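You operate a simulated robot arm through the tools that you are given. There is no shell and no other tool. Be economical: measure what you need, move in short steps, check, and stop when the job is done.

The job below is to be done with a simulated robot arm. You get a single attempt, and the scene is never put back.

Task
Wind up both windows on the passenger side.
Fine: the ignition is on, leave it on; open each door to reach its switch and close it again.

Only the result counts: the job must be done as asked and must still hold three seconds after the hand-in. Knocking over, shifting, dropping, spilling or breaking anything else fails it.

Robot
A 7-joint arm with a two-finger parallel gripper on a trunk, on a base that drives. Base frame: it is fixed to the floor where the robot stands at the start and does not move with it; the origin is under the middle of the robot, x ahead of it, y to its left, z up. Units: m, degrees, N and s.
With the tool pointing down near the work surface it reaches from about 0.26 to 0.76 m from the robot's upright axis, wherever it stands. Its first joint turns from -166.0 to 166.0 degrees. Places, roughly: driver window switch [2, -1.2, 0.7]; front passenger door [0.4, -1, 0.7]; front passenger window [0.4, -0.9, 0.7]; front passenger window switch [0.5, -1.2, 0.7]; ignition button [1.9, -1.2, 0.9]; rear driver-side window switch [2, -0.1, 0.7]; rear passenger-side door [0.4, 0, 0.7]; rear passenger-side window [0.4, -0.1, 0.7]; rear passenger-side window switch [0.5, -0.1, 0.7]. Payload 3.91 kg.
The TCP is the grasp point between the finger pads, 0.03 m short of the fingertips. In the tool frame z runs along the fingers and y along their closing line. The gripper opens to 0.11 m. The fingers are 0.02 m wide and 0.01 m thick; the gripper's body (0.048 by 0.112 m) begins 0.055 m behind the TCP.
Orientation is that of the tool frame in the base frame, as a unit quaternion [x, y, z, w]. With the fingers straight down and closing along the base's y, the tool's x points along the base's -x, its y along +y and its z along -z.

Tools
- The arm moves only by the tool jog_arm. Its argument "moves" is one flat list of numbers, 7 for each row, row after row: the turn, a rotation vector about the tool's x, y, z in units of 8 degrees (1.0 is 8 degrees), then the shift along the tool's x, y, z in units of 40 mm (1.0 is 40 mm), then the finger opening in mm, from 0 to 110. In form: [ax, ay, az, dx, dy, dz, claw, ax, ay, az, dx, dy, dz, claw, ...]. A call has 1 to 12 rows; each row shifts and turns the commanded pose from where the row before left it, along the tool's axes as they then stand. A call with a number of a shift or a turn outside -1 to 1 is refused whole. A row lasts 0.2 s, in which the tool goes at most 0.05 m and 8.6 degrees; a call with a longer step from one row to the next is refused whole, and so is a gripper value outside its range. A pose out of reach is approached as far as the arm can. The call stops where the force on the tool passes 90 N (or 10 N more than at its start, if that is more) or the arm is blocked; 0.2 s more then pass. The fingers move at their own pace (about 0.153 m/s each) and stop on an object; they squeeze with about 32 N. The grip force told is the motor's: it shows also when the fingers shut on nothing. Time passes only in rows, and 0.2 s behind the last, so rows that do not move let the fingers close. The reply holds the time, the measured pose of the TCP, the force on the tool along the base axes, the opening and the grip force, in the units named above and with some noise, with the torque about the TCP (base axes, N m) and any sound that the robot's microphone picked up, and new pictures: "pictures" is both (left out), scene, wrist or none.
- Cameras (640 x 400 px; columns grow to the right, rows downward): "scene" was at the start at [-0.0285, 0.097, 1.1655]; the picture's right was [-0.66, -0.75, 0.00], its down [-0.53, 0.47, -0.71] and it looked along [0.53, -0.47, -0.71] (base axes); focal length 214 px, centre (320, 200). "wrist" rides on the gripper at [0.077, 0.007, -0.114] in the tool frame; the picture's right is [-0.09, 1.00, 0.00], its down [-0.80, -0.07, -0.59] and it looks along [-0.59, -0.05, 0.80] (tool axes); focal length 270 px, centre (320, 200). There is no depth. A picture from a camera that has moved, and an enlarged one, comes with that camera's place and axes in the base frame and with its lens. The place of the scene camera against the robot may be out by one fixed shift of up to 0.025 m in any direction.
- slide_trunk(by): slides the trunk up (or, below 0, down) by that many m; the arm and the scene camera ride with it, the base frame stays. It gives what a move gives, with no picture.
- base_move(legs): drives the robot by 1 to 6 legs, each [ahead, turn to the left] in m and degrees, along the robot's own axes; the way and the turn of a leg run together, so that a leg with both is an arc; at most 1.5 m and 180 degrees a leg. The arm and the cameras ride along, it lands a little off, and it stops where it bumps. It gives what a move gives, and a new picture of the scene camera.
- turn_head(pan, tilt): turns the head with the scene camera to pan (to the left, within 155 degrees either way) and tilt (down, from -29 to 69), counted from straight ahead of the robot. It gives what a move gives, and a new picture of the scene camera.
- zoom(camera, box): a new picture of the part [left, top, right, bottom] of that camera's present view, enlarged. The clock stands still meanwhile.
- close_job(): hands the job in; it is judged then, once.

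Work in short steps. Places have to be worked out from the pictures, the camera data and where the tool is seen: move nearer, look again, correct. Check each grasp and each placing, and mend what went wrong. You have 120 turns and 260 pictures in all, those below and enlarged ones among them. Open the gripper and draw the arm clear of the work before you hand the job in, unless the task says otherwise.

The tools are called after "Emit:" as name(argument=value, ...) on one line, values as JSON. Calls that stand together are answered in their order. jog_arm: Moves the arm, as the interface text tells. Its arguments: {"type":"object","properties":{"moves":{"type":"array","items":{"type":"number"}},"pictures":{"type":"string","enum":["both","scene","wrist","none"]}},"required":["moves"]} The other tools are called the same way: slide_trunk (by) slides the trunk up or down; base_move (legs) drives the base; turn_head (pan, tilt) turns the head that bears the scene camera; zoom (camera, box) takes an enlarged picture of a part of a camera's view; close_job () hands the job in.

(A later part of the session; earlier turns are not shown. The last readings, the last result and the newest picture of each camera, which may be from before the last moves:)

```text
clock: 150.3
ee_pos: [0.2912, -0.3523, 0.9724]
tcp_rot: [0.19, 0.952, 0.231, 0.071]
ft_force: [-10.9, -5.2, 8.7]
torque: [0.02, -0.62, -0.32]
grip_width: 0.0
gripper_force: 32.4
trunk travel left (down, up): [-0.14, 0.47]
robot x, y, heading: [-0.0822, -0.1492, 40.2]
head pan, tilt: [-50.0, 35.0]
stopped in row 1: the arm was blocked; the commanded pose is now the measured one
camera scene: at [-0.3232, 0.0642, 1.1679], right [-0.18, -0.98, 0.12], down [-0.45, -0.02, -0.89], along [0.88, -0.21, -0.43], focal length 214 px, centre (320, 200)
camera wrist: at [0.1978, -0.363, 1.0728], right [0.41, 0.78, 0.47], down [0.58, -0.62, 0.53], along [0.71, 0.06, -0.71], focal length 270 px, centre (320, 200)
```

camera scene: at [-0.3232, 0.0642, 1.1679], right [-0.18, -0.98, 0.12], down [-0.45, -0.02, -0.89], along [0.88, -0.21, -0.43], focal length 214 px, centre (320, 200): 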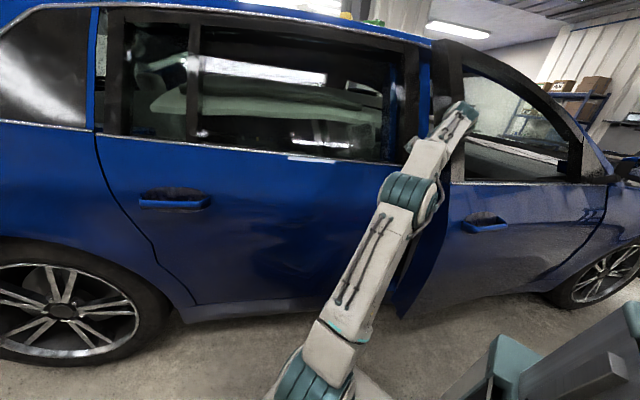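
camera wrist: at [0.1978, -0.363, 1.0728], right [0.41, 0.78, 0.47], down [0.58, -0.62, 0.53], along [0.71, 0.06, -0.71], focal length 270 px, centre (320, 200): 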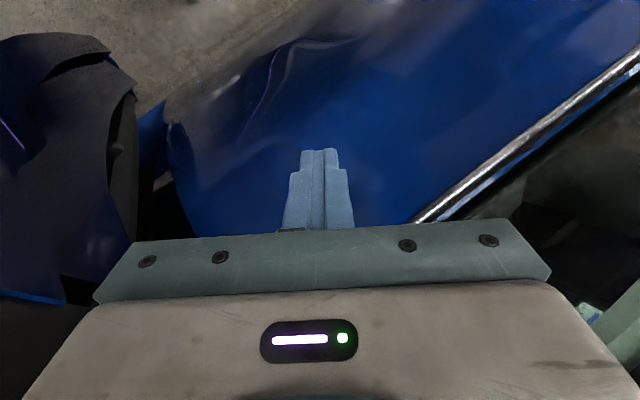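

The base is still yawing with the wrist caught near the door gap. I'll re-command the base with a short reverse away from the car.

Emit:
base_move(legs=[[-0.08, 0]])

```text
clock: 151.0
ee_pos: [0.2755, -0.5493, 0.866]
tcp_rot: [0.395, 0.911, -0.055, -0.105]
ft_force: [-2.8, -6.4, 11.5]
torque: [0.19, -0.06, -0.13]
grip_width: 0.0001
gripper_force: 31.9
trunk travel left (down, up): [-0.14, 0.47]
robot x, y, heading: [-0.0611, -0.116, 44.7]
head pan, tilt: [-50.0, 35.0]
stopped in leg 1: the force on the tool passed its limit (the readings are from after the stop); the commanded pose is now the measured one
camera scene: at [-0.2386, -0.0185, 1.18], right [-0.09, -1.0, 0.04], down [-0.5, 0.01, -0.87], along [0.86, -0.1, -0.5], focal length 214 px, centre (320, 200)
```

scene: 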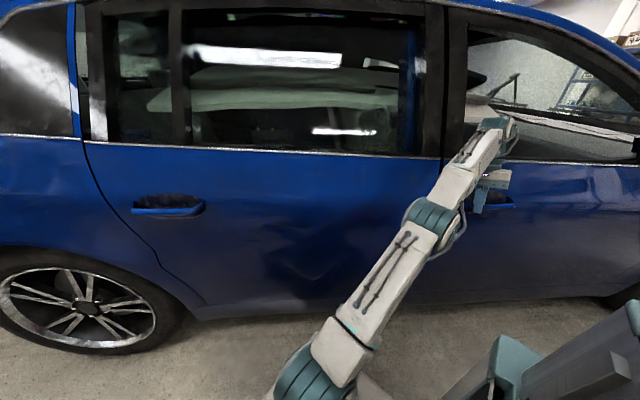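

The sweep has ended with the front door apparently pushed shut and the robot levelling out. I'll hold and check that it's stable.

Emit:
jog_arm(moves=[0, 0, 0, 0, 0, 0, 0, 0, 0, 0, 0, 0, 0, 0, 0, 0, 0, 0, 0, 0, 0], pictures="both")

```text
clock: 151.2
ee_pos: [0.2278, -0.6177, 0.8111]
tcp_rot: [0.421, 0.896, -0.006, -0.141]
ft_force: [-6.4, 1.6, 6.7]
torque: [-0.14, -0.6, 0.01]
grip_width: 0.0
gripper_force: 31.6
trunk travel left (down, up): [-0.14, 0.47]
robot x, y, heading: [-0.0946, -0.1504, 32.7]
head pan, tilt: [-50.0, 35.0]
stopped in row 1: the force on the tool passed its limit (the readings are from after the stop); the commanded pose is now the measured one
camera scene: at [-0.2206, -0.0206, 1.1793], right [-0.29, -0.95, 0.05], down [-0.51, 0.12, -0.85], along [0.81, -0.28, -0.52], focal length 214 px, centre (320, 200)
camera wrist: at [0.216, -0.5658, 0.9384], right [0.8, 0.58, -0.15], down [0.59, -0.71, 0.38], along [0.11, -0.39, -0.91], focal length 270 px, centre (320, 200)
```

scene: 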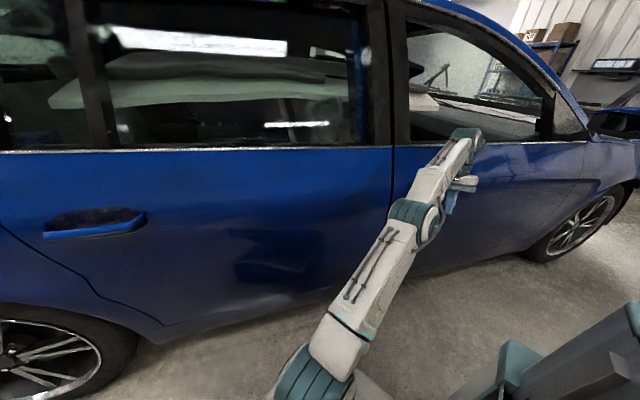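
wrist: 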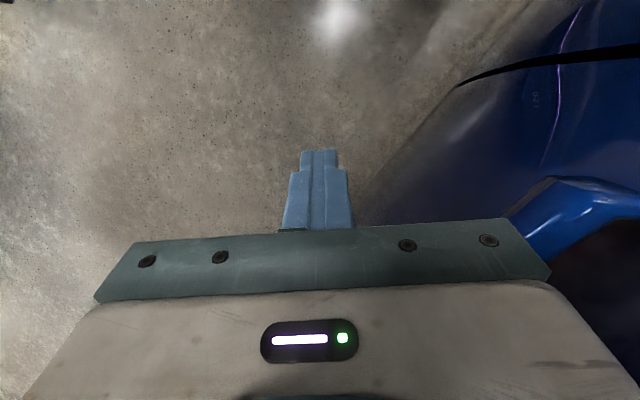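

Still moving back (heading 45→33). I'll hold longer until it's at rest.

Emit:
jog_arm(moves=[0, 0, 0, 0, 0, 0, 0, 0, 0, 0, 0, 0, 0, 0, 0, 0, 0, 0, 0, 0, 0], pictures="scene")

```text
clock: 151.5
ee_pos: [0.2442, -0.647, 0.7991]
tcp_rot: [0.398, 0.907, -0.015, -0.137]
ft_force: [0.6, -37.3, 120.9]
torque: [0.29, -3.96, -0.22]
grip_width: 0.0001
gripper_force: 31.7
trunk travel left (down, up): [-0.14, 0.47]
robot x, y, heading: [-0.098, -0.1537, 30.9]
head pan, tilt: [-50.0, 35.0]
stopped in row 1: the force on the tool passed its limit (the readings are from after the stop); the commanded pose is now the measured one
camera scene: at [-0.2489, -0.0734, 1.1887], right [-0.33, -0.94, 0.0], down [-0.49, 0.17, -0.86], along [0.81, -0.28, -0.52], focal length 214 px, centre (320, 200)
```

scene: 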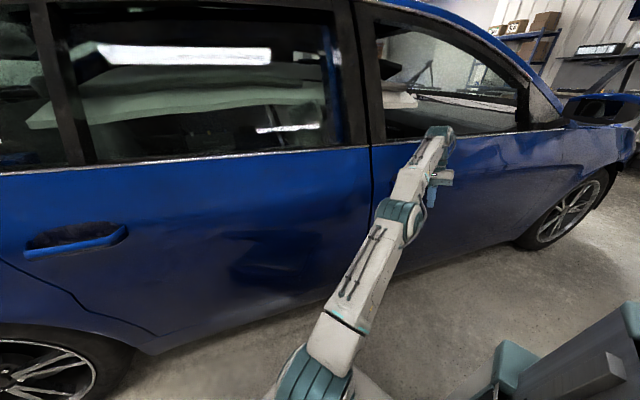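

Robot is level again, but the wrist rests on the handle (upward force on the tool). I'll lift the tool a bit and draw it out from the door.

Emit:
jog_arm(moves=[0, 0, 0, 0.2, -0.2, -0.6, 0, 0, 0, 0, 0.4, -0.5, -0.4, 0, 0, 0, 0, 0.5, -0.6, 0, 0, 0, 0, 0, 0.5, -0.6, 0, 0], pictures="both")

```text
clock: 151.8
ee_pos: [0.2538, -0.6492, 0.7977]
tcp_rot: [0.416, 0.9, -0.049, -0.123]
ft_force: [4.1, -55.0, 227.7]
torque: [3.38, -8.05, -0.16]
grip_width: 0.0002
gripper_force: 31.7
out of reach, approached as far as the arm can: row 1
trunk travel left (down, up): [-0.14, 0.47]
robot x, y, heading: [-0.1071, -0.162, 28.4]
head pan, tilt: [-50.0, 35.0]
stopped in row 1: the force on the tool passed its limit (the readings are from after the stop); the commanded pose is now the measured one
camera scene: at [-0.2539, -0.0642, 1.1881], right [-0.37, -0.93, 0.0], down [-0.48, 0.19, -0.86], along [0.8, -0.32, -0.51], focal length 214 px, centre (320, 200)
camera wrist: at [0.2416, -0.586, 0.9203], right [0.79, 0.58, -0.21], down [0.6, -0.66, 0.44], along [0.12, -0.47, -0.87], focal length 270 px, centre (320, 200)
```

scene: 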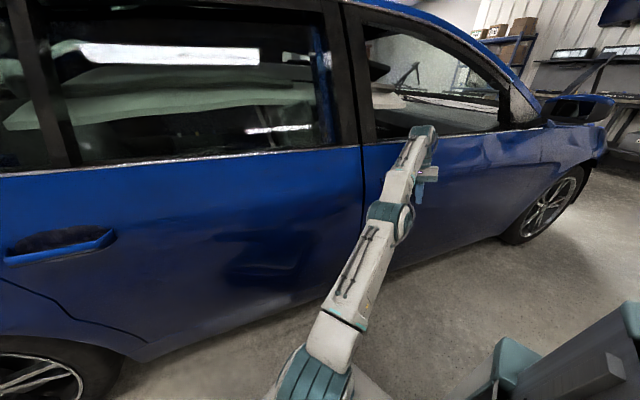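
wrist: 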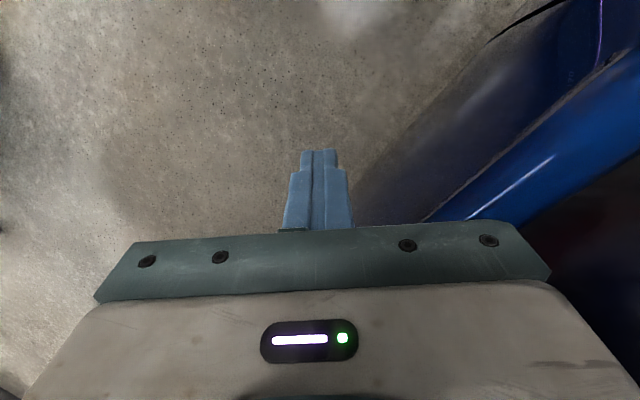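

The gripper body is pressed down onto the handle bar and the arm can't lift further here. I'll raise the trunk to unload it.

Emit:
slide_trunk(by=0.06)

```text
clock: 152.8
ee_pos: [0.2612, -0.6512, 0.8069]
tcp_rot: [0.416, 0.891, -0.025, -0.179]
ft_force: [-122.6, 30.7, 13.7]
torque: [-1.03, -4.3, 0.5]
grip_width: 0.0001
gripper_force: 31.9
trunk travel left (down, up): [-0.2, 0.41]
robot x, y, heading: [-0.1038, -0.1576, 27.5]
head pan, tilt: [-50.0, 35.0]
```

The vertical load is gone; now it presses into the door. I'll draw the tool outward.

Emit:
jog_arm(moves=[0, 0, 0, 0.3, -0.4, 0, 0, 0, 0, 0, 0.5, -0.6, 0, 0, 0, 0, 0, 0.5, -0.6, 0, 0], pictures="both")

```text
clock: 153.2
ee_pos: [0.2544, -0.6503, 0.804]
tcp_rot: [0.416, 0.889, -0.03, -0.19]
ft_force: [-0.5, 10.6, 140.2]
torque: [-3.14, -6.22, 1.19]
grip_width: 0.0
gripper_force: 32.3
trunk travel left (down, up): [-0.2, 0.41]
robot x, y, heading: [-0.1174, -0.1636, 24.9]
head pan, tilt: [-50.0, 35.0]
stopped in row 2: the force on the tool passed its limit (the readings are from after the stop); the commanded pose is now the measured one
camera scene: at [-0.2728, -0.0876, 1.2502], right [-0.43, -0.9, -0.02], down [-0.45, 0.24, -0.86], along [0.78, -0.36, -0.51], focal length 214 px, centre (320, 200)
camera wrist: at [0.2568, -0.599, 0.9319], right [0.78, 0.58, -0.24], down [0.63, -0.71, 0.32], along [0.02, -0.39, -0.92], focal length 270 px, centre (320, 200)
```

scene: 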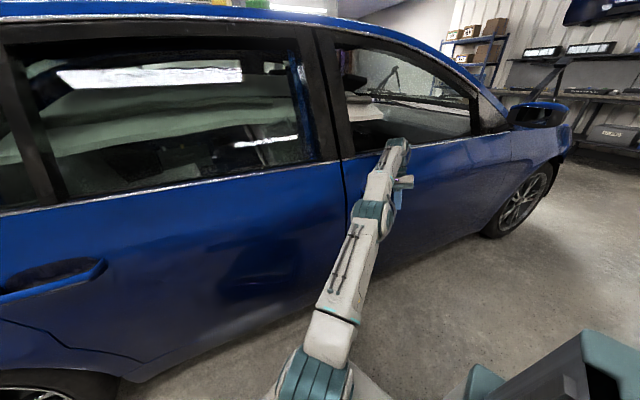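
wrist: 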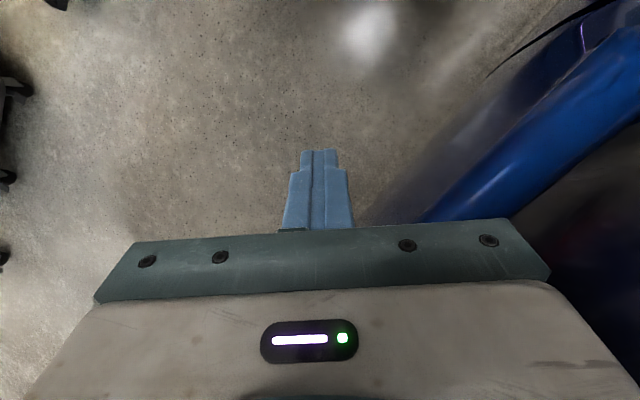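

Still resting on the bar. I'll raise the trunk further to lift off it cleanly.

Emit:
slide_trunk(by=0.1)

Emit:
zoom(camera="wrist", box=[0, 0, 640, 400])

```text
clock: 153.5
ee_pos: [0.2413, -0.6492, 0.8045]
tcp_rot: [0.442, 0.874, -0.056, -0.195]
ft_force: [4.6, 15.7, 190.2]
torque: [-3.34, -7.77, 2.82]
grip_width: 0.0
gripper_force: 31.2
trunk travel left (down, up): [-0.203, 0.407]
robot x, y, heading: [-0.1379, -0.1752, 18.6]
head pan, tilt: [-50.0, 35.0]
stopped: the force on the tool passed its limit (the readings are from after the stop); the commanded pose is now the measured one
```

```text
1.00 times, centred on (320, 200) of wrist (not enlarged: the box is as wide or as high as the picture)
camera zoom: at [0.2515, -0.5915, 0.9291], right [0.79, 0.53, -0.29], down [0.61, -0.72, 0.33], along [-0.04, -0.44, -0.9], focal length 270 px, centre (320, 200)
```

zoom: 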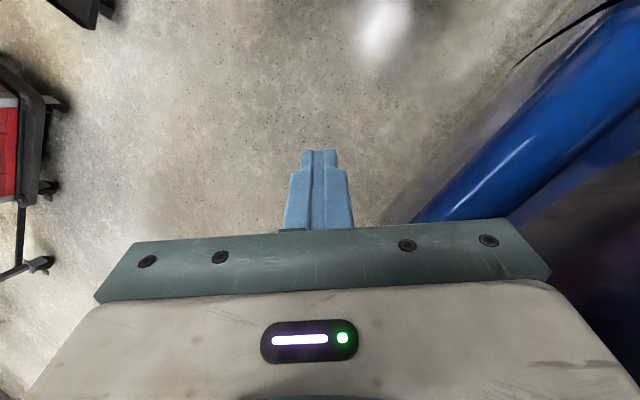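

The robot's front seems to be propped up by the arm resting on the handle, with the tool tilted over it. I'll lift straight up in base terms, slightly outward.

Emit:
jog_arm(moves=[0, 0, 0, 0.32, -0.41, -0.59, 0, 0, 0, 0, 0.32, -0.41, -0.59, 0, 0, 0, 0, 0.32, -0.41, -0.59, 0], pictures="both")

```text
clock: 153.9
ee_pos: [0.2263, -0.6467, 0.8051]
tcp_rot: [0.441, 0.872, -0.059, -0.203]
ft_force: [5.4, -15.7, 195.9]
torque: [-2.68, -8.73, 1.64]
grip_width: 0.0
gripper_force: 31.5
out of reach, approached as far as the arm can: row 1, 2
trunk travel left (down, up): [-0.203, 0.407]
robot x, y, heading: [-0.156, -0.177, 14.7]
head pan, tilt: [-50.0, 35.0]
stopped in row 2: the force on the tool passed its limit (the readings are from after the stop); the commanded pose is now the measured one
camera scene: at [-0.2709, -0.036, 1.2486], right [-0.58, -0.82, 0.02], down [-0.42, 0.28, -0.86], along [0.7, -0.5, -0.51], focal length 214 px, centre (320, 200)
camera wrist: at [0.2383, -0.5888, 0.9295], right [0.79, 0.53, -0.31], down [0.61, -0.72, 0.32], along [-0.06, -0.44, -0.9], focal length 270 px, centre (320, 200)
```

scene: 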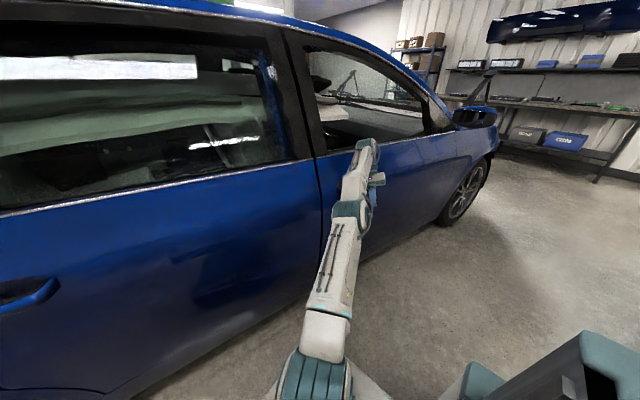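
wrist: 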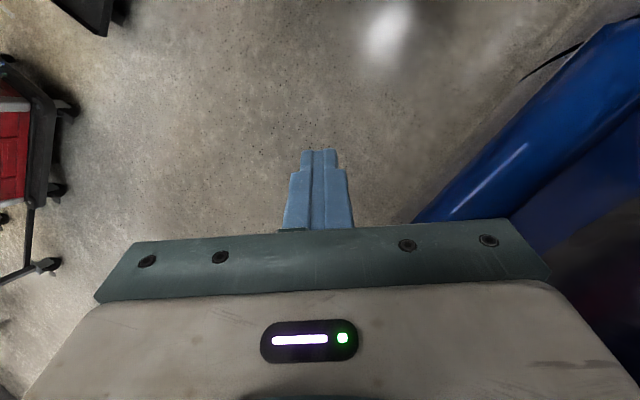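

The tool is slowly sliding off the bar as the robot settles back. I'll pull it toward the robot.

Emit:
jog_arm(moves=[0, 0, 0, 0.5, -0.5, -0.2, 0, 0, 0, 0, 0.6, -0.6, -0.2, 0, 0, 0, 0, 0.6, -0.6, -0.2, 0, 0, 0, 0, 0.6, -0.6, -0.2, 0], pictures="both")

```text
clock: 154.3
ee_pos: [0.1955, -0.6525, 0.8049]
tcp_rot: [0.462, 0.862, -0.049, -0.202]
ft_force: [4.8, -39.3, 233.2]
torque: [-4.33, -10.51, 0.47]
grip_width: 0.0
gripper_force: 32.0
trunk travel left (down, up): [-0.203, 0.407]
robot x, y, heading: [-0.1386, -0.17, 19.4]
head pan, tilt: [-50.0, 35.0]
stopped in row 2: the arm was blocked; the commanded pose is now the measured one
camera scene: at [-0.2424, -0.0024, 1.2431], right [-0.51, -0.86, 0.05], down [-0.46, 0.22, -0.86], along [0.72, -0.46, -0.51], focal length 214 px, centre (320, 200)
camera wrist: at [0.2095, -0.5967, 0.9304], right [0.82, 0.49, -0.3], down [0.57, -0.75, 0.32], along [-0.07, -0.43, -0.9], focal length 270 px, centre (320, 200)
```

scene: 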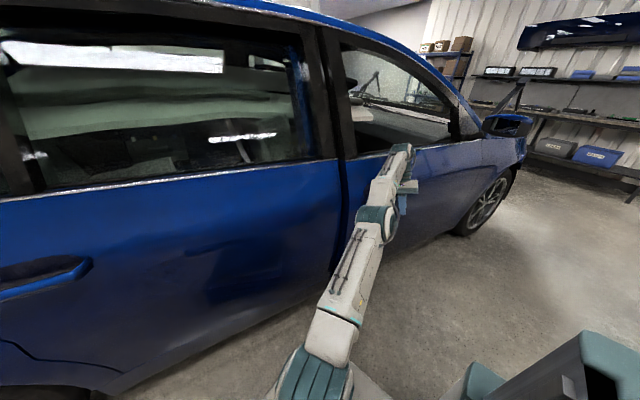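
wrist: 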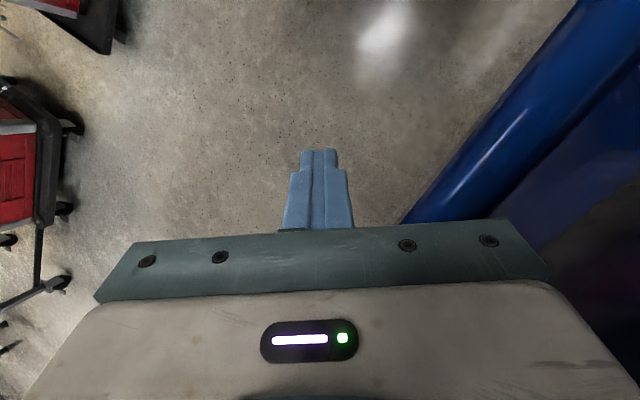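

The robot seems to be leaning with weight on the tool, so the tool must go up relative to the base. I'll try the trunk again.

Emit:
slide_trunk(by=0.1)

```text
clock: 154.7
ee_pos: [0.1686, -0.6913, 0.8107]
tcp_rot: [0.472, 0.864, -0.063, -0.165]
ft_force: [12.3, -83.7, 246.7]
torque: [4.85, -17.17, -5.59]
grip_width: 0.0
gripper_force: 32.4
trunk travel left (down, up): [-0.211, 0.399]
robot x, y, heading: [-0.1348, -0.1696, 19.6]
head pan, tilt: [-50.0, 35.0]
stopped: the arm was blocked; the commanded pose is now the measured one
```

I'll look at the tool/handle region and the base closely before moving on.

Emit:
turn_head(pan=-75, tilt=50)

Emit:
zoom(camera="wrist", box=[0, 0, 640, 400])

```text
clock: 155.6
ee_pos: [0.0801, -0.7001, 0.8145]
tcp_rot: [0.476, 0.853, -0.023, -0.213]
ft_force: [10.0, -20.3, 237.3]
torque: [0.27, -16.67, -1.26]
grip_width: 0.0
gripper_force: 32.1
trunk travel left (down, up): [-0.211, 0.399]
robot x, y, heading: [-0.2139, -0.1876, 4.1]
head pan, tilt: [-75.0, 50.0]
camera scene: at [-0.3047, -0.0062, 1.2295], right [-0.94, -0.33, 0.02], down [-0.24, 0.66, -0.71], along [0.22, -0.68, -0.7], focal length 214 px, centre (320, 200)
```

scene: 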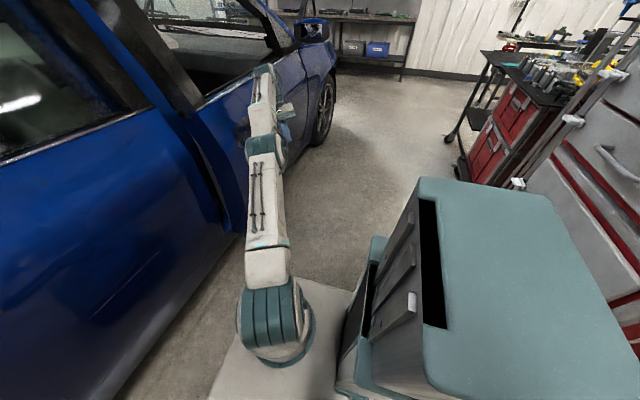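

```text
1.00 times, centred on (320, 200) of wrist (not enlarged: the box is as wide or as high as the picture)
camera zoom: at [0.095, -0.6506, 0.9416], right [0.84, 0.47, -0.27], down [0.54, -0.8, 0.28], along [-0.08, -0.38, -0.92], focal length 270 px, centre (320, 200)
```

zoom: 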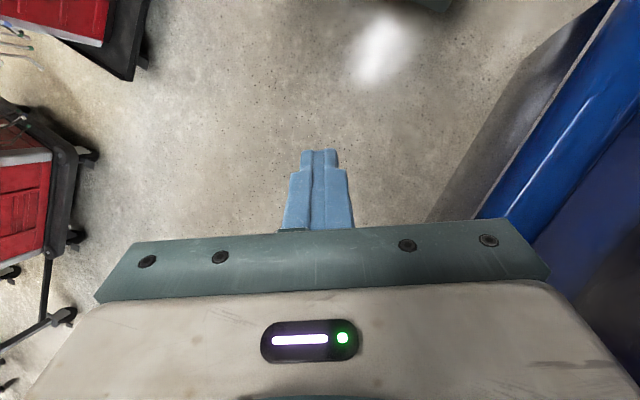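

The base seems to be drifting back to its commanded pose, pulling the door open by the hooked handle. I'll let it settle.

Emit:
jog_arm(moves=[0, 0, 0, 0, 0, 0, 0, 0, 0, 0, 0, 0, 0, 0, 0, 0, 0, 0, 0, 0, 0, 0, 0, 0, 0, 0, 0, 0], pictures="scene")

```text
clock: 155.9
ee_pos: [0.0616, -0.7064, 0.8088]
tcp_rot: [0.448, 0.873, -0.015, -0.193]
ft_force: [54.5, -69.3, 227.5]
torque: [2.64, -13.4, -3.77]
grip_width: 0.0
gripper_force: 32.0
trunk travel left (down, up): [-0.211, 0.399]
robot x, y, heading: [-0.2367, -0.1888, -1.5]
head pan, tilt: [-75.0, 50.0]
stopped in row 1: the arm was blocked; the commanded pose is now the measured one
camera scene: at [-0.3223, 0.0075, 1.2297], right [-0.97, -0.23, 0.01], down [-0.17, 0.68, -0.72], along [0.16, -0.7, -0.7], focal length 214 px, centre (320, 200)
```

scene: 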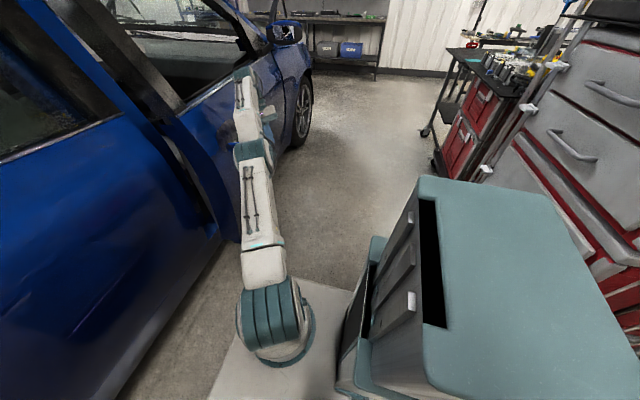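

The contact is at the gripper body's door-side end, resting on the bar. I'll rotate that end upward while lifting slightly.

Emit:
jog_arm(moves=[-0.9, 0, 0, 0.1, -0.1, -0.2, 0, -0.9, 0, 0, 0.1, -0.1, -0.2, 0, -0.9, 0, 0, 0.1, -0.1, -0.2, 0], pictures="both")

```text
clock: 156.8
ee_pos: [0.005, -0.7211, 0.8035]
tcp_rot: [0.486, 0.86, -0.004, -0.158]
ft_force: [9.4, -14.2, 242.2]
torque: [-0.79, -14.74, -1.2]
grip_width: 0.0002
gripper_force: 31.9
out of reach, approached as far as the arm can: row 1, 2, 3
trunk travel left (down, up): [-0.211, 0.399]
robot x, y, heading: [-0.2228, -0.1893, 1.5]
head pan, tilt: [-75.0, 50.0]
stopped in row 3: the arm was blocked; the commanded pose is now the measured one
camera scene: at [-0.3038, 0.037, 1.2274], right [-0.96, -0.28, 0.03], down [-0.21, 0.65, -0.73], along [0.19, -0.71, -0.68], focal length 214 px, centre (320, 200)
camera wrist: at [0.0066, -0.6683, 0.9317], right [0.87, 0.45, -0.18], down [0.49, -0.79, 0.36], along [0.02, -0.41, -0.91], focal length 270 px, centre (320, 200)
```

scene: 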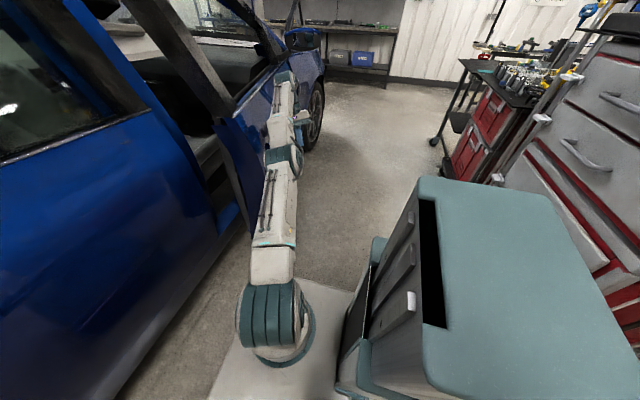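
wrist: 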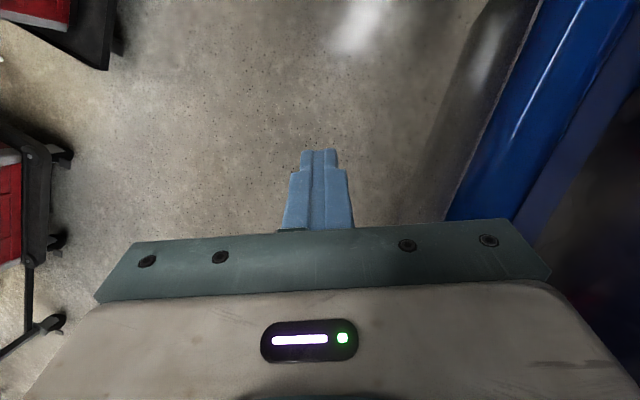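

The robot is tipped about 7° with its weight on the bar. I'll try raising the trunk again in a small step to set it down.

Emit:
slide_trunk(by=0.03)

Emit:
slide_trunk(by=0.03)

Emit:
slide_trunk(by=0.03)

```text
clock: 157.6
ee_pos: [0.0487, -0.874, 0.6996]
tcp_rot: [0.425, 0.883, -0.041, -0.197]
ft_force: [0.6, -0.8, 1.1]
torque: [0.05, 0.03, -0.04]
grip_width: 0.0
gripper_force: 31.5
trunk travel left (down, up): [-0.239, 0.371]
robot x, y, heading: [-0.2194, -0.1886, 2.1]
head pan, tilt: [-75.0, 50.0]
stopped: the arm was blocked; the commanded pose is now the measured one
```

```text
clock: 158.1
ee_pos: [0.0843, -0.795, 0.7916]
tcp_rot: [0.421, 0.88, -0.071, -0.208]
ft_force: [4.8, 0.0, 8.4]
torque: [-0.14, 0.03, 0.05]
grip_width: 0.0001
gripper_force: 32.3
trunk travel left (down, up): [-0.25, 0.36]
robot x, y, heading: [-0.218, -0.1918, 2.6]
head pan, tilt: [-75.0, 50.0]
stopped: the arm was blocked; the commanded pose is now the measured one
```

```text
clock: 158.8
ee_pos: [0.0841, -0.8178, 0.8344]
tcp_rot: [0.425, 0.884, -0.092, -0.169]
ft_force: [0.1, 1.2, 0.7]
torque: [0.03, 0.05, 0.0]
grip_width: 0.0
gripper_force: 31.9
trunk travel left (down, up): [-0.28, 0.33]
robot x, y, heading: [-0.2161, -0.1876, 2.8]
head pan, tilt: [-75.0, 50.0]
```

The tool is free and carries no load now. I'll look around.

Emit:
turn_head(pan=-60, tilt=40)

Emit:
zoom(camera="wrist", box=[0, 0, 640, 400])

```text
clock: 159.6
ee_pos: [0.084, -0.8188, 0.8344]
tcp_rot: [0.425, 0.884, -0.093, -0.169]
ft_force: [0.1, 0.4, -0.6]
torque: [0.04, 0.04, 0.02]
grip_width: 0.0001
gripper_force: 32.2
trunk travel left (down, up): [-0.28, 0.33]
robot x, y, heading: [-0.2223, -0.193, 2.7]
head pan, tilt: [-60.0, 40.0]
camera scene: at [-0.2693, -0.1162, 1.3128], right [-0.84, -0.54, 0.0], down [-0.35, 0.54, -0.77], along [0.41, -0.64, -0.64], focal length 214 px, centre (320, 200)
```

scene: 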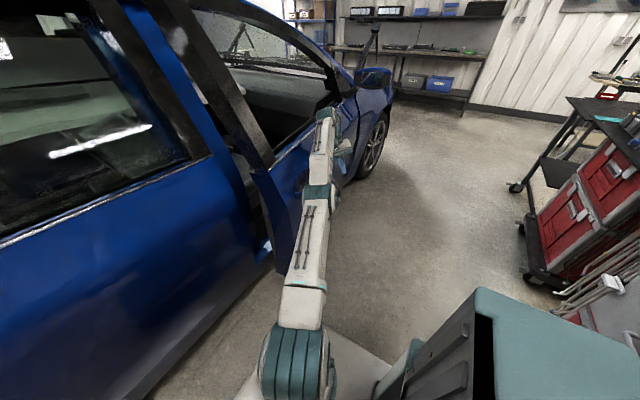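

```text
1.00 times, centred on (320, 200) of wrist (not enlarged: the box is as wide or as high as the picture)
camera zoom: at [0.0882, -0.7503, 0.9541], right [0.77, 0.55, -0.33], down [0.64, -0.66, 0.39], along [0.0, -0.51, -0.86], focal length 270 px, centre (320, 200)
```

zoom: 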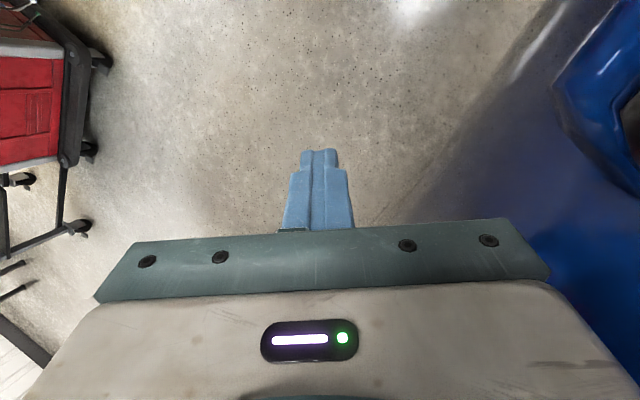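

Robot is level, and the door stands about 13° open. I'll straighten the tool to vertical, raise it, align with the handle and look.

Emit:
jog_arm(moves=[-0.76, -0.54, 0, 0, 0, -0.4, 0, -0.76, -0.54, 0, 0, 0, -0.4, 0, -0.76, -0.54, 0, 0, 0, -0.4, 0, 0, 0, 0.8, 0, 0, -0.4, 50, 0, 0, 0.8, 0, 0, -0.4, 50, 0, 0, 0.8, 0, 0, 0, 50, 0, 0, 0.8, 0, 0, 0, 50], pictures="both")

```text
clock: 161.2
ee_pos: [0.0967, -0.8123, 0.915]
tcp_rot: [0.623, 0.782, 0.0, 0.001]
ft_force: [0.2, 0.1, 0.5]
torque: [0.0, 0.02, -0.01]
grip_width: 0.0501
gripper_force: 0.0
out of reach, approached as far as the arm can: row 1, 3, 5
trunk travel left (down, up): [-0.28, 0.33]
robot x, y, heading: [-0.217, -0.1893, 3.1]
head pan, tilt: [-60.0, 40.0]
camera scene: at [-0.2693, -0.1161, 1.3128], right [-0.84, -0.54, 0.0], down [-0.35, 0.54, -0.77], along [0.41, -0.64, -0.64], focal length 214 px, centre (320, 200)
camera wrist: at [0.0857, -0.7349, 1.0293], right [0.99, 0.14, 0.0], down [0.11, -0.8, 0.59], along [0.08, -0.59, -0.8], focal length 270 px, centre (320, 200)
```

scene: 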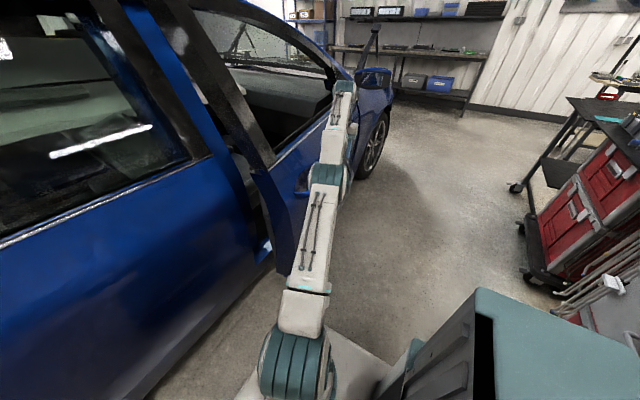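
wrist: 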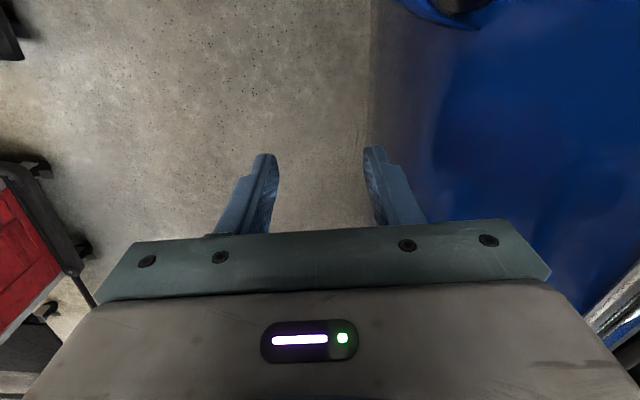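

The bar's front end is near (0.153,-0.732), so its centre is about (0.135,-0.655) with the door at ~10°. I'll move above the centre.

Emit:
jog_arm(moves=[0, 0, 0, 0.9, 0.35, 0, 50, 0, 0, 0, 0.9, 0.35, 0, 50, 0, 0, 0, 0.9, 0.4, 0, 50, 0, 0, 0.3, 0.9, 0.4, 0, 50], pictures="wrist")

```text
clock: 162.2
ee_pos: [0.1667, -0.757, 0.949]
tcp_rot: [0.636, 0.772, 0.004, 0.0]
ft_force: [0.4, 0.7, -0.7]
torque: [-0.01, 0.02, -0.01]
grip_width: 0.0499
gripper_force: 0.1
out of reach, approached as far as the arm can: row 1, 2, 3, 4
trunk travel left (down, up): [-0.28, 0.33]
robot x, y, heading: [-0.2194, -0.188, 2.4]
head pan, tilt: [-60.0, 40.0]
camera wrist: at [0.1594, -0.6797, 1.0634], right [0.99, 0.11, 0.0], down [0.08, -0.8, 0.59], along [0.07, -0.59, -0.81], focal length 270 px, centre (320, 200)
```

wrist: 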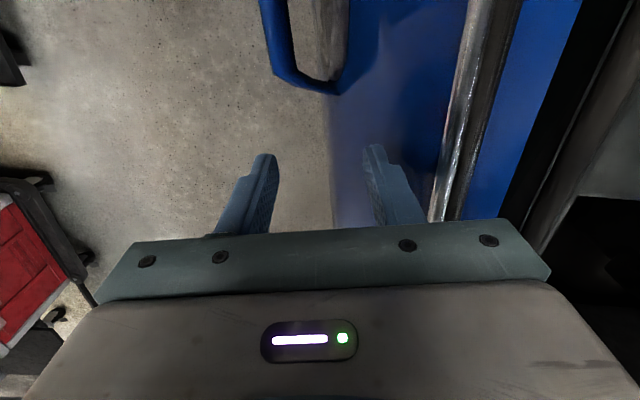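

The arm lagged behind the command. I'll hold briefly to see where it converges.

Emit:
jog_arm(moves=[0, 0, 0, 0, 0, 0, 50, 0, 0, 0, 0, 0, 0, 50, 0, 0, 0, 0, 0, 0, 50], pictures="scene")

```text
clock: 163.0
ee_pos: [0.1666, -0.757, 0.9501]
tcp_rot: [0.635, 0.772, 0.002, -0.001]
ft_force: [0.3, -0.1, -0.4]
torque: [-0.02, 0.01, -0.01]
grip_width: 0.05
gripper_force: 0.1
trunk travel left (down, up): [-0.28, 0.33]
robot x, y, heading: [-0.2195, -0.1908, 2.7]
head pan, tilt: [-60.0, 40.0]
camera scene: at [-0.2692, -0.1161, 1.3128], right [-0.84, -0.54, 0.0], down [-0.35, 0.54, -0.77], along [0.41, -0.64, -0.64], focal length 214 px, centre (320, 200)
```

scene: 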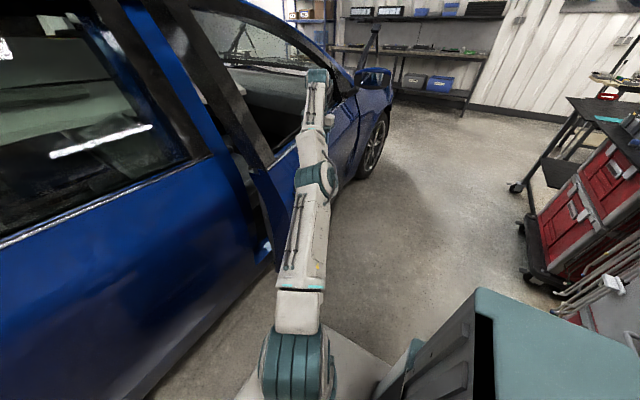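

Converged. I'll step along the bar direction to its centre.

Emit:
jog_arm(moves=[0, 0, 0, 0.9, -0.1, 0, 50, 0, 0, 0, 0.9, -0.1, 0, 50, 0, 0, 0, 0.9, -0.1, 0.3, 50], pictures="wrist")

```text
clock: 163.8
ee_pos: [0.1755, -0.7426, 0.9703]
tcp_rot: [0.639, 0.77, 0.0, 0.001]
ft_force: [-0.2, 0.5, -0.7]
torque: [0.0, -0.01, -0.02]
grip_width: 0.05
gripper_force: 0.1
out of reach, approached as far as the arm can: row 1, 2, 3
trunk travel left (down, up): [-0.28, 0.33]
robot x, y, heading: [-0.2199, -0.1898, 2.7]
head pan, tilt: [-60.0, 40.0]
camera wrist: at [0.1681, -0.6649, 1.0836], right [1.0, 0.1, 0.0], down [0.08, -0.8, 0.59], along [0.06, -0.59, -0.8], focal length 270 px, centre (320, 200)
```

wrist: 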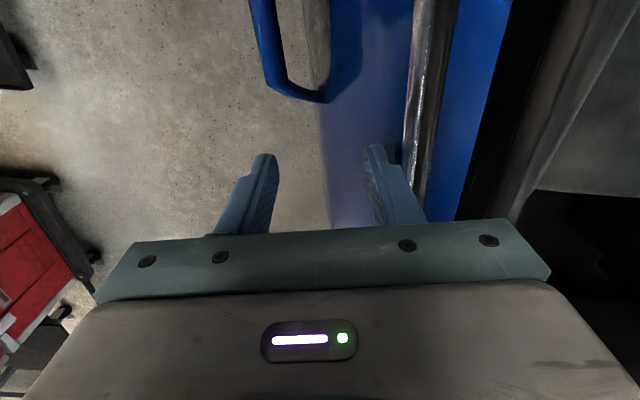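

The wrist appears to be at a joint limit with this heading. I'll turn the base back to about −36° (the tool swings away from the door) and lower the trunk slightly.

Emit:
base_move(legs=[[0, -38]])

Emit:
slide_trunk(by=-0.06)

Emit:
jog_arm(moves=[0, 0, -0.95, 0, 0, 0, 50, 0, 0, -0.95, 0, 0, 0, 50, 0, 0, -0.95, 0, 0, 0, 50, 0, 0, -0.95, 0, 0, 0, 50, 0, 0, -0.95, 0, 0, 0, 50], pictures="both")

```text
clock: 166.0
ee_pos: [-0.2521, -0.8677, 0.9686]
tcp_rot: [0.855, 0.518, 0.001, 0.002]
ft_force: [-0.5, 0.3, 0.1]
torque: [-0.01, -0.02, 0.0]
grip_width: 0.0501
gripper_force: 0.0
trunk travel left (down, up): [-0.28, 0.33]
robot x, y, heading: [-0.2183, -0.191, -35.1]
head pan, tilt: [-60.0, 40.0]
camera scene: at [-0.2147, -0.1086, 1.3128], right [-1.0, 0.09, 0.0], down [0.06, 0.64, -0.77], along [-0.07, -0.76, -0.64], focal length 214 px, centre (320, 200)
```

scene: 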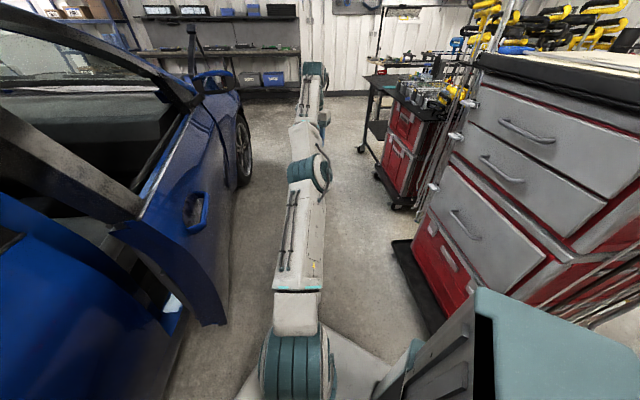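

```text
clock: 167.0
ee_pos: [-0.2518, -0.8685, 0.91]
tcp_rot: [0.855, 0.519, 0.001, 0.001]
ft_force: [-0.1, 0.0, 0.0]
torque: [0.01, -0.03, -0.01]
grip_width: 0.05
gripper_force: 0.0
trunk travel left (down, up): [-0.22, 0.39]
robot x, y, heading: [-0.2191, -0.1878, -35.5]
head pan, tilt: [-60.0, 40.0]
```

```text
clock: 168.2
ee_pos: [-0.2508, -0.8681, 0.9084]
tcp_rot: [0.639, 0.769, 0.001, 0.001]
ft_force: [-0.3, 0.1, -0.3]
torque: [0.0, -0.03, -0.02]
grip_width: 0.0499
gripper_force: 0.0
trunk travel left (down, up): [-0.22, 0.39]
robot x, y, heading: [-0.2159, -0.192, -35.4]
head pan, tilt: [-60.0, 40.0]
camera scene: at [-0.2147, -0.1086, 1.2528], right [-1.0, 0.09, 0.0], down [0.06, 0.64, -0.77], along [-0.07, -0.76, -0.64], focal length 214 px, centre (320, 200)
camera wrist: at [-0.2581, -0.7908, 1.0224], right [1.0, 0.1, 0.0], down [0.08, -0.8, 0.6], along [0.06, -0.59, -0.8], focal length 270 px, centre (320, 200)
```

scene: 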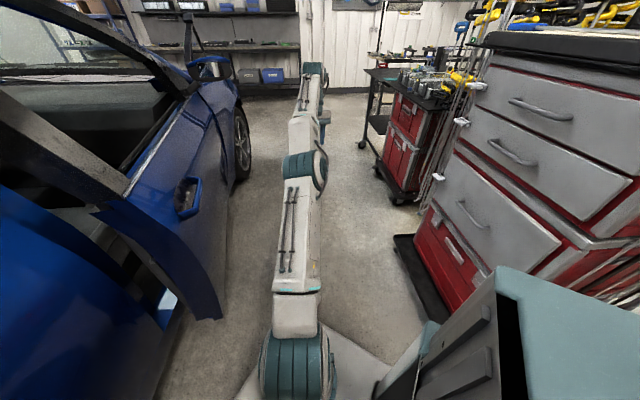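
wrist: 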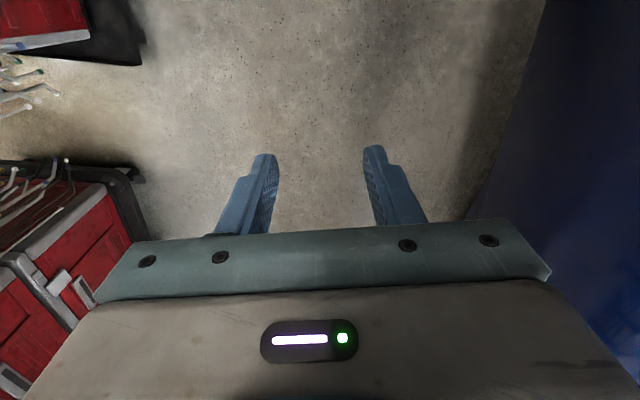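

Handle centre ray gives (0.15,-0.658). I'll move the tool there at this height.

Emit:
jog_arm(moves=[0, 0, 0, 0.3, 0.98, 0, 50, 0, 0, 0, 0.3, 0.98, 0, 50, 0, 0, 0, 0.3, 0.98, 0, 50, 0, 0, 0, 0.3, 0.98, 0, 50, 0, 0, 0, 0.3, 0.98, 0, 50, 0, 0, 0, 0.3, 0.98, 0, 50, 0, 0, 0, 0.3, 0.98, 0, 50, 0, 0, 0, 0.3, 0.98, 0, 50, 0, 0, 0, 0.3, 0.98, 0, 50, 0, 0, 0, 0.3, 0.98, 0, 50], pictures="wrist")

```text
clock: 170.4
ee_pos: [0.1144, -0.684, 0.9112]
tcp_rot: [0.64, 0.769, 0.0, 0.001]
ft_force: [0.4, -0.2, 0.3]
torque: [0.02, 0.01, -0.02]
grip_width: 0.0499
gripper_force: 0.0
trunk travel left (down, up): [-0.22, 0.39]
robot x, y, heading: [-0.2158, -0.1908, -35.5]
head pan, tilt: [-60.0, 40.0]
camera wrist: at [0.1068, -0.6054, 1.0256], right [1.0, 0.1, 0.0], down [0.08, -0.8, 0.6], along [0.06, -0.59, -0.8], focal length 270 px, centre (320, 200)
```

wrist: 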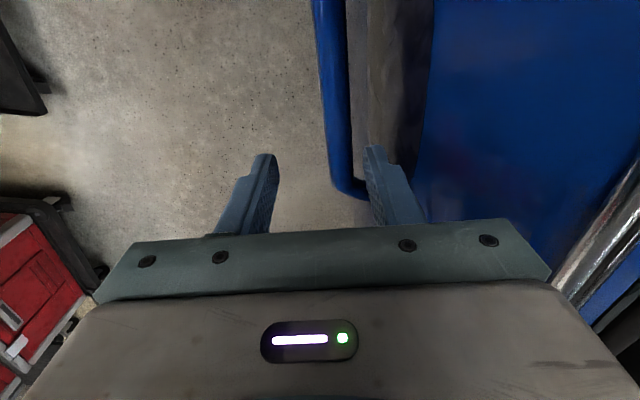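

Nearly aligned. I'll shift 2 cm along the bar and 8 mm in, descend and close.

Emit:
jog_arm(moves=[0, 0, 0, 0.5, 0.2, 0, 50, 0, 0, 0, 0, 0, 0.65, 50, 0, 0, 0, 0, 0, 0.6, 50, 0, 0, 0, 0, 0, 0.6, 50, 0, 0, 0, 0, 0, 0, 0, 0, 0, 0, 0, 0, 0, 0, 0, 0, 0, 0, 0, 0, 0], pictures="wrist")

```text
clock: 172.0
ee_pos: [0.1182, -0.6581, 0.8384]
tcp_rot: [0.638, 0.77, 0.0, 0.001]
ft_force: [-1.5, -0.1, -2.0]
torque: [-0.41, -0.09, 1.07]
grip_width: 0.0206
gripper_force: 44.8
trunk travel left (down, up): [-0.22, 0.39]
robot x, y, heading: [-0.2173, -0.1887, -35.3]
head pan, tilt: [-60.0, 40.0]
camera wrist: at [0.1116, -0.5797, 0.9513], right [1.0, 0.1, 0.0], down [0.08, -0.8, 0.6], along [0.06, -0.59, -0.8], focal length 270 px, centre (320, 200)
```

wrist: 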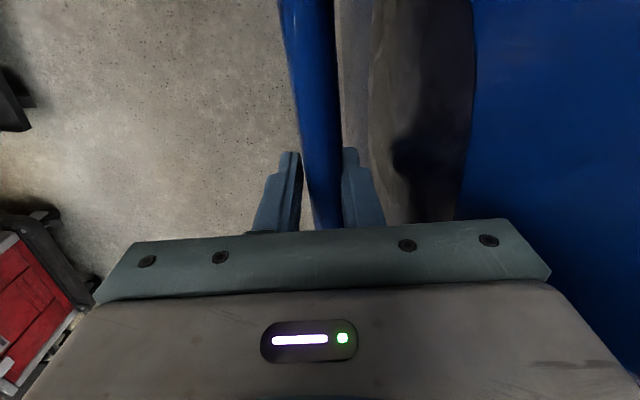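

Gripped with the door at 11°. I'll pull it along the arc again.

Emit:
jog_arm(moves=[0, 0, -0.2, -0.05, -0.7, 0, 0, 0, 0, -0.3, -0.08, -1, 0, 0, 0, 0, -0.3, -0.08, -1, 0, 0, 0, 0, -0.3, -0.1, -1, 0, 0, 0, 0, -0.3, -0.1, -1, 0, 0, 0, 0, -0.3, -0.1, -1, 0, 0, 0, 0, -0.3, -0.1, -1, 0, 0, 0, 0, -0.3, -0.1, -1, 0, 0, 0, 0, -0.3, -0.1, -1, 0, 0, 0, 0, -0.3, -0.1, -1, 0, 0, 0, 0, -0.3, -0.1, -1, 0, 0], pictures="scene")

```text
clock: 174.1
ee_pos: [-0.2063, -0.8135, 0.8426]
tcp_rot: [0.473, 0.881, 0.015, 0.013]
ft_force: [20.2, 25.4, 1.5]
torque: [-0.82, -0.73, -0.9]
grip_width: 0.0203
gripper_force: 45.1
trunk travel left (down, up): [-0.22, 0.39]
robot x, y, heading: [-0.2207, -0.1872, -35.2]
head pan, tilt: [-60.0, 40.0]
stopped in row 10: the force on the tool passed its limit (the readings are from after the stop); the commanded pose is now the measured one
camera scene: at [-0.2184, -0.1027, 1.2526], right [-1.0, 0.09, 0.0], down [0.06, 0.64, -0.77], along [-0.07, -0.77, -0.64], focal length 214 px, centre (320, 200)
```

scene: 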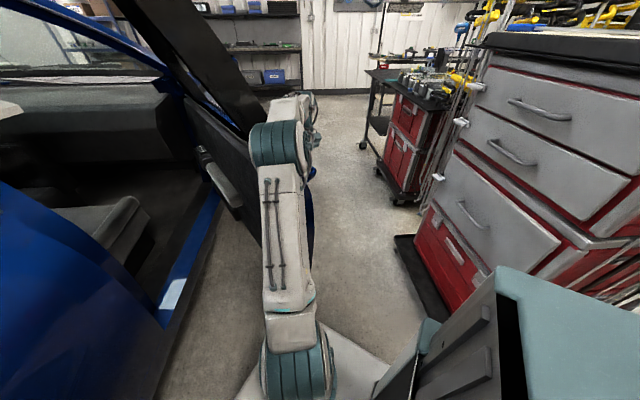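

Door at ~33° again. I'll release, lift, move outward and then back the base 12 cm.

Emit:
jog_arm(moves=[0, 0, 0, 0, 0, 0, 50, 0, 0, 0, 0, 0, 0, 50, 0, 0, 0, 0, 0, -0.7, 50, 0, 0, 0, 0, 0, -0.9, 50, 0, 0, 0, 0, -0.6, -0.6, 50, 0, 0, 0, 0.3, -0.9, 0, 50, 0, 0, 0, 0.6, -0.7, 0, 0], pictures="none")

Emit:
base_move(legs=[[-0.13, 0]])

Emit:
jog_arm(moves=[0, 0, 0, 0.77, 0.58, 0, 0, 0, 0, 0, 0.77, 0.58, 0, 0, 0, 0, 0, 0.77, 0.58, 0, 0, 0, 0, 0, 0.77, 0.58, 0, 0, 0, 0, 0, 0.77, 0.58, 0, 0, 0, 0, 0, 0.77, 0.58, 0, 0, 0, 0, 0, 0.77, 0.58, 0, 0, 0, 0, 0, 0.77, 0.58, 0, 0], pictures="both")

```text
clock: 175.7
ee_pos: [-0.2992, -0.8379, 0.9197]
tcp_rot: [0.473, 0.881, 0.014, 0.01]
ft_force: [0.9, 1.2, 0.6]
torque: [0.01, 0.01, -0.01]
grip_width: 0.0
gripper_force: 32.6
trunk travel left (down, up): [-0.22, 0.39]
robot x, y, heading: [-0.2217, -0.1896, -35.1]
head pan, tilt: [-60.0, 40.0]
```

```text
clock: 177.0
ee_pos: [-0.4061, -0.762, 0.9203]
tcp_rot: [0.473, 0.881, 0.014, 0.01]
ft_force: [-0.1, 0.0, 0.0]
torque: [-0.02, 0.0, -0.02]
grip_width: 0.0
gripper_force: 32.0
trunk travel left (down, up): [-0.22, 0.39]
robot x, y, heading: [-0.3248, -0.1134, -34.8]
head pan, tilt: [-60.0, 40.0]
camera scene: at [-0.3219, -0.0335, 1.2528], right [-1.0, 0.09, 0.0], down [0.06, 0.64, -0.77], along [-0.07, -0.76, -0.64], focal length 214 px, centre (320, 200)
```

scene: 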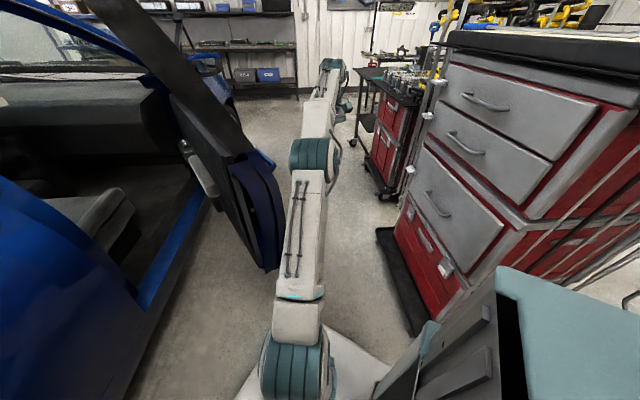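

```text
clock: 178.8
ee_pos: [-0.3842, -0.4556, 0.925]
tcp_rot: [0.474, 0.88, 0.015, 0.01]
ft_force: [-0.4, 0.2, 1.1]
torque: [0.03, -0.02, 0.01]
grip_width: 0.0001
gripper_force: 31.7
trunk travel left (down, up): [-0.22, 0.39]
robot x, y, heading: [-0.3239, -0.1164, -34.9]
head pan, tilt: [-60.0, 40.0]
camera scene: at [-0.3219, -0.0336, 1.2528], right [-1.0, 0.09, 0.0], down [0.06, 0.64, -0.77], along [-0.07, -0.76, -0.64], focal length 214 px, centre (320, 200)
camera wrist: at [-0.425, -0.3881, 1.0389], right [0.88, 0.48, 0.03], down [0.36, -0.72, 0.59], along [0.31, -0.51, -0.8], focal length 270 px, centre (320, 200)
```

scene: 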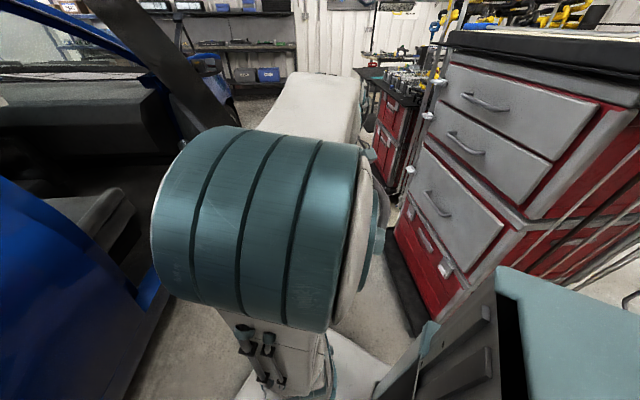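
wrist: 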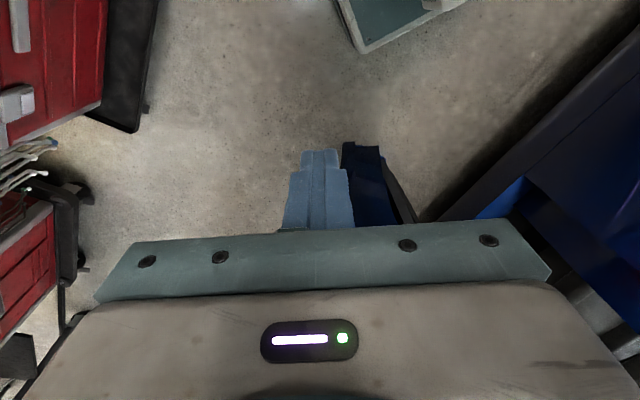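

Door edge sits just right of the fingers. I'll pass round it at y≈−0.45.

Emit:
jog_arm(moves=[0, 0, 0, -0.54, 0.86, 0, 0, 0, 0, 0, -0.54, 0.86, 0, 0, 0, 0, 0, -0.54, 0.86, 0, 0, 0, 0, 0, -0.54, 0.86, 0, 0, 0, 0, 0, -0.54, 0.86, 0, 0, 0, 0, 0, -0.54, 0.86, 0, 0, 0, 0, 0, -0.54, 0.86, 0, 0, 0, 0, 0, -0.54, 0.86, 0, 0, 0, 0, 0, -0.54, 0.86, 0, 0], pictures="both")

```text
clock: 180.8
ee_pos: [-0.024, -0.4447, 0.9383]
tcp_rot: [0.473, 0.881, 0.015, 0.009]
ft_force: [-0.1, 0.6, 0.2]
torque: [0.01, -0.04, -0.03]
grip_width: 0.0
gripper_force: 32.1
trunk travel left (down, up): [-0.22, 0.39]
robot x, y, heading: [-0.3253, -0.1135, -34.7]
head pan, tilt: [-60.0, 40.0]
camera scene: at [-0.3221, -0.0332, 1.2528], right [-1.0, 0.09, 0.0], down [0.06, 0.64, -0.77], along [-0.07, -0.76, -0.64], focal length 214 px, centre (320, 200)
camera wrist: at [-0.0632, -0.3784, 1.0531], right [0.88, 0.48, 0.03], down [0.36, -0.72, 0.59], along [0.31, -0.51, -0.8], focal length 270 px, centre (320, 200)
```

scene: 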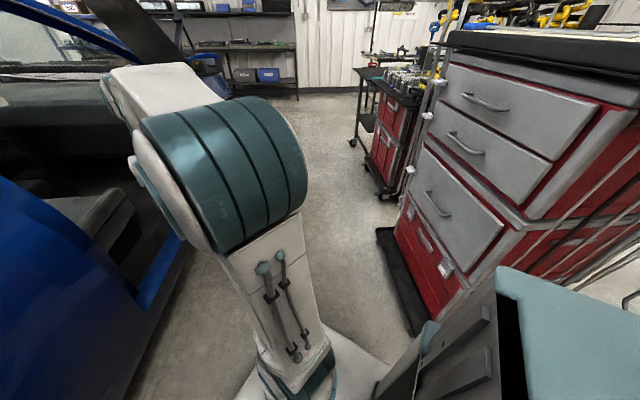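
wrist: 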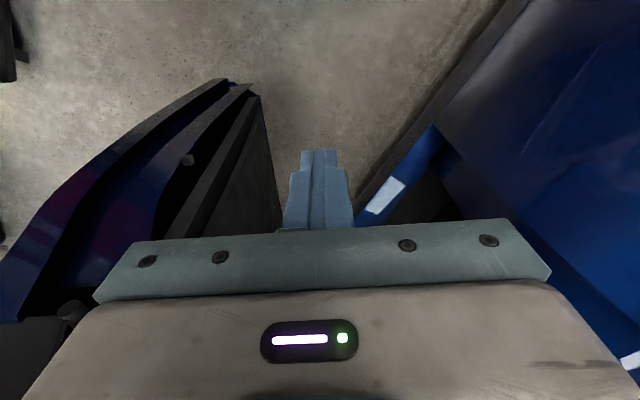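

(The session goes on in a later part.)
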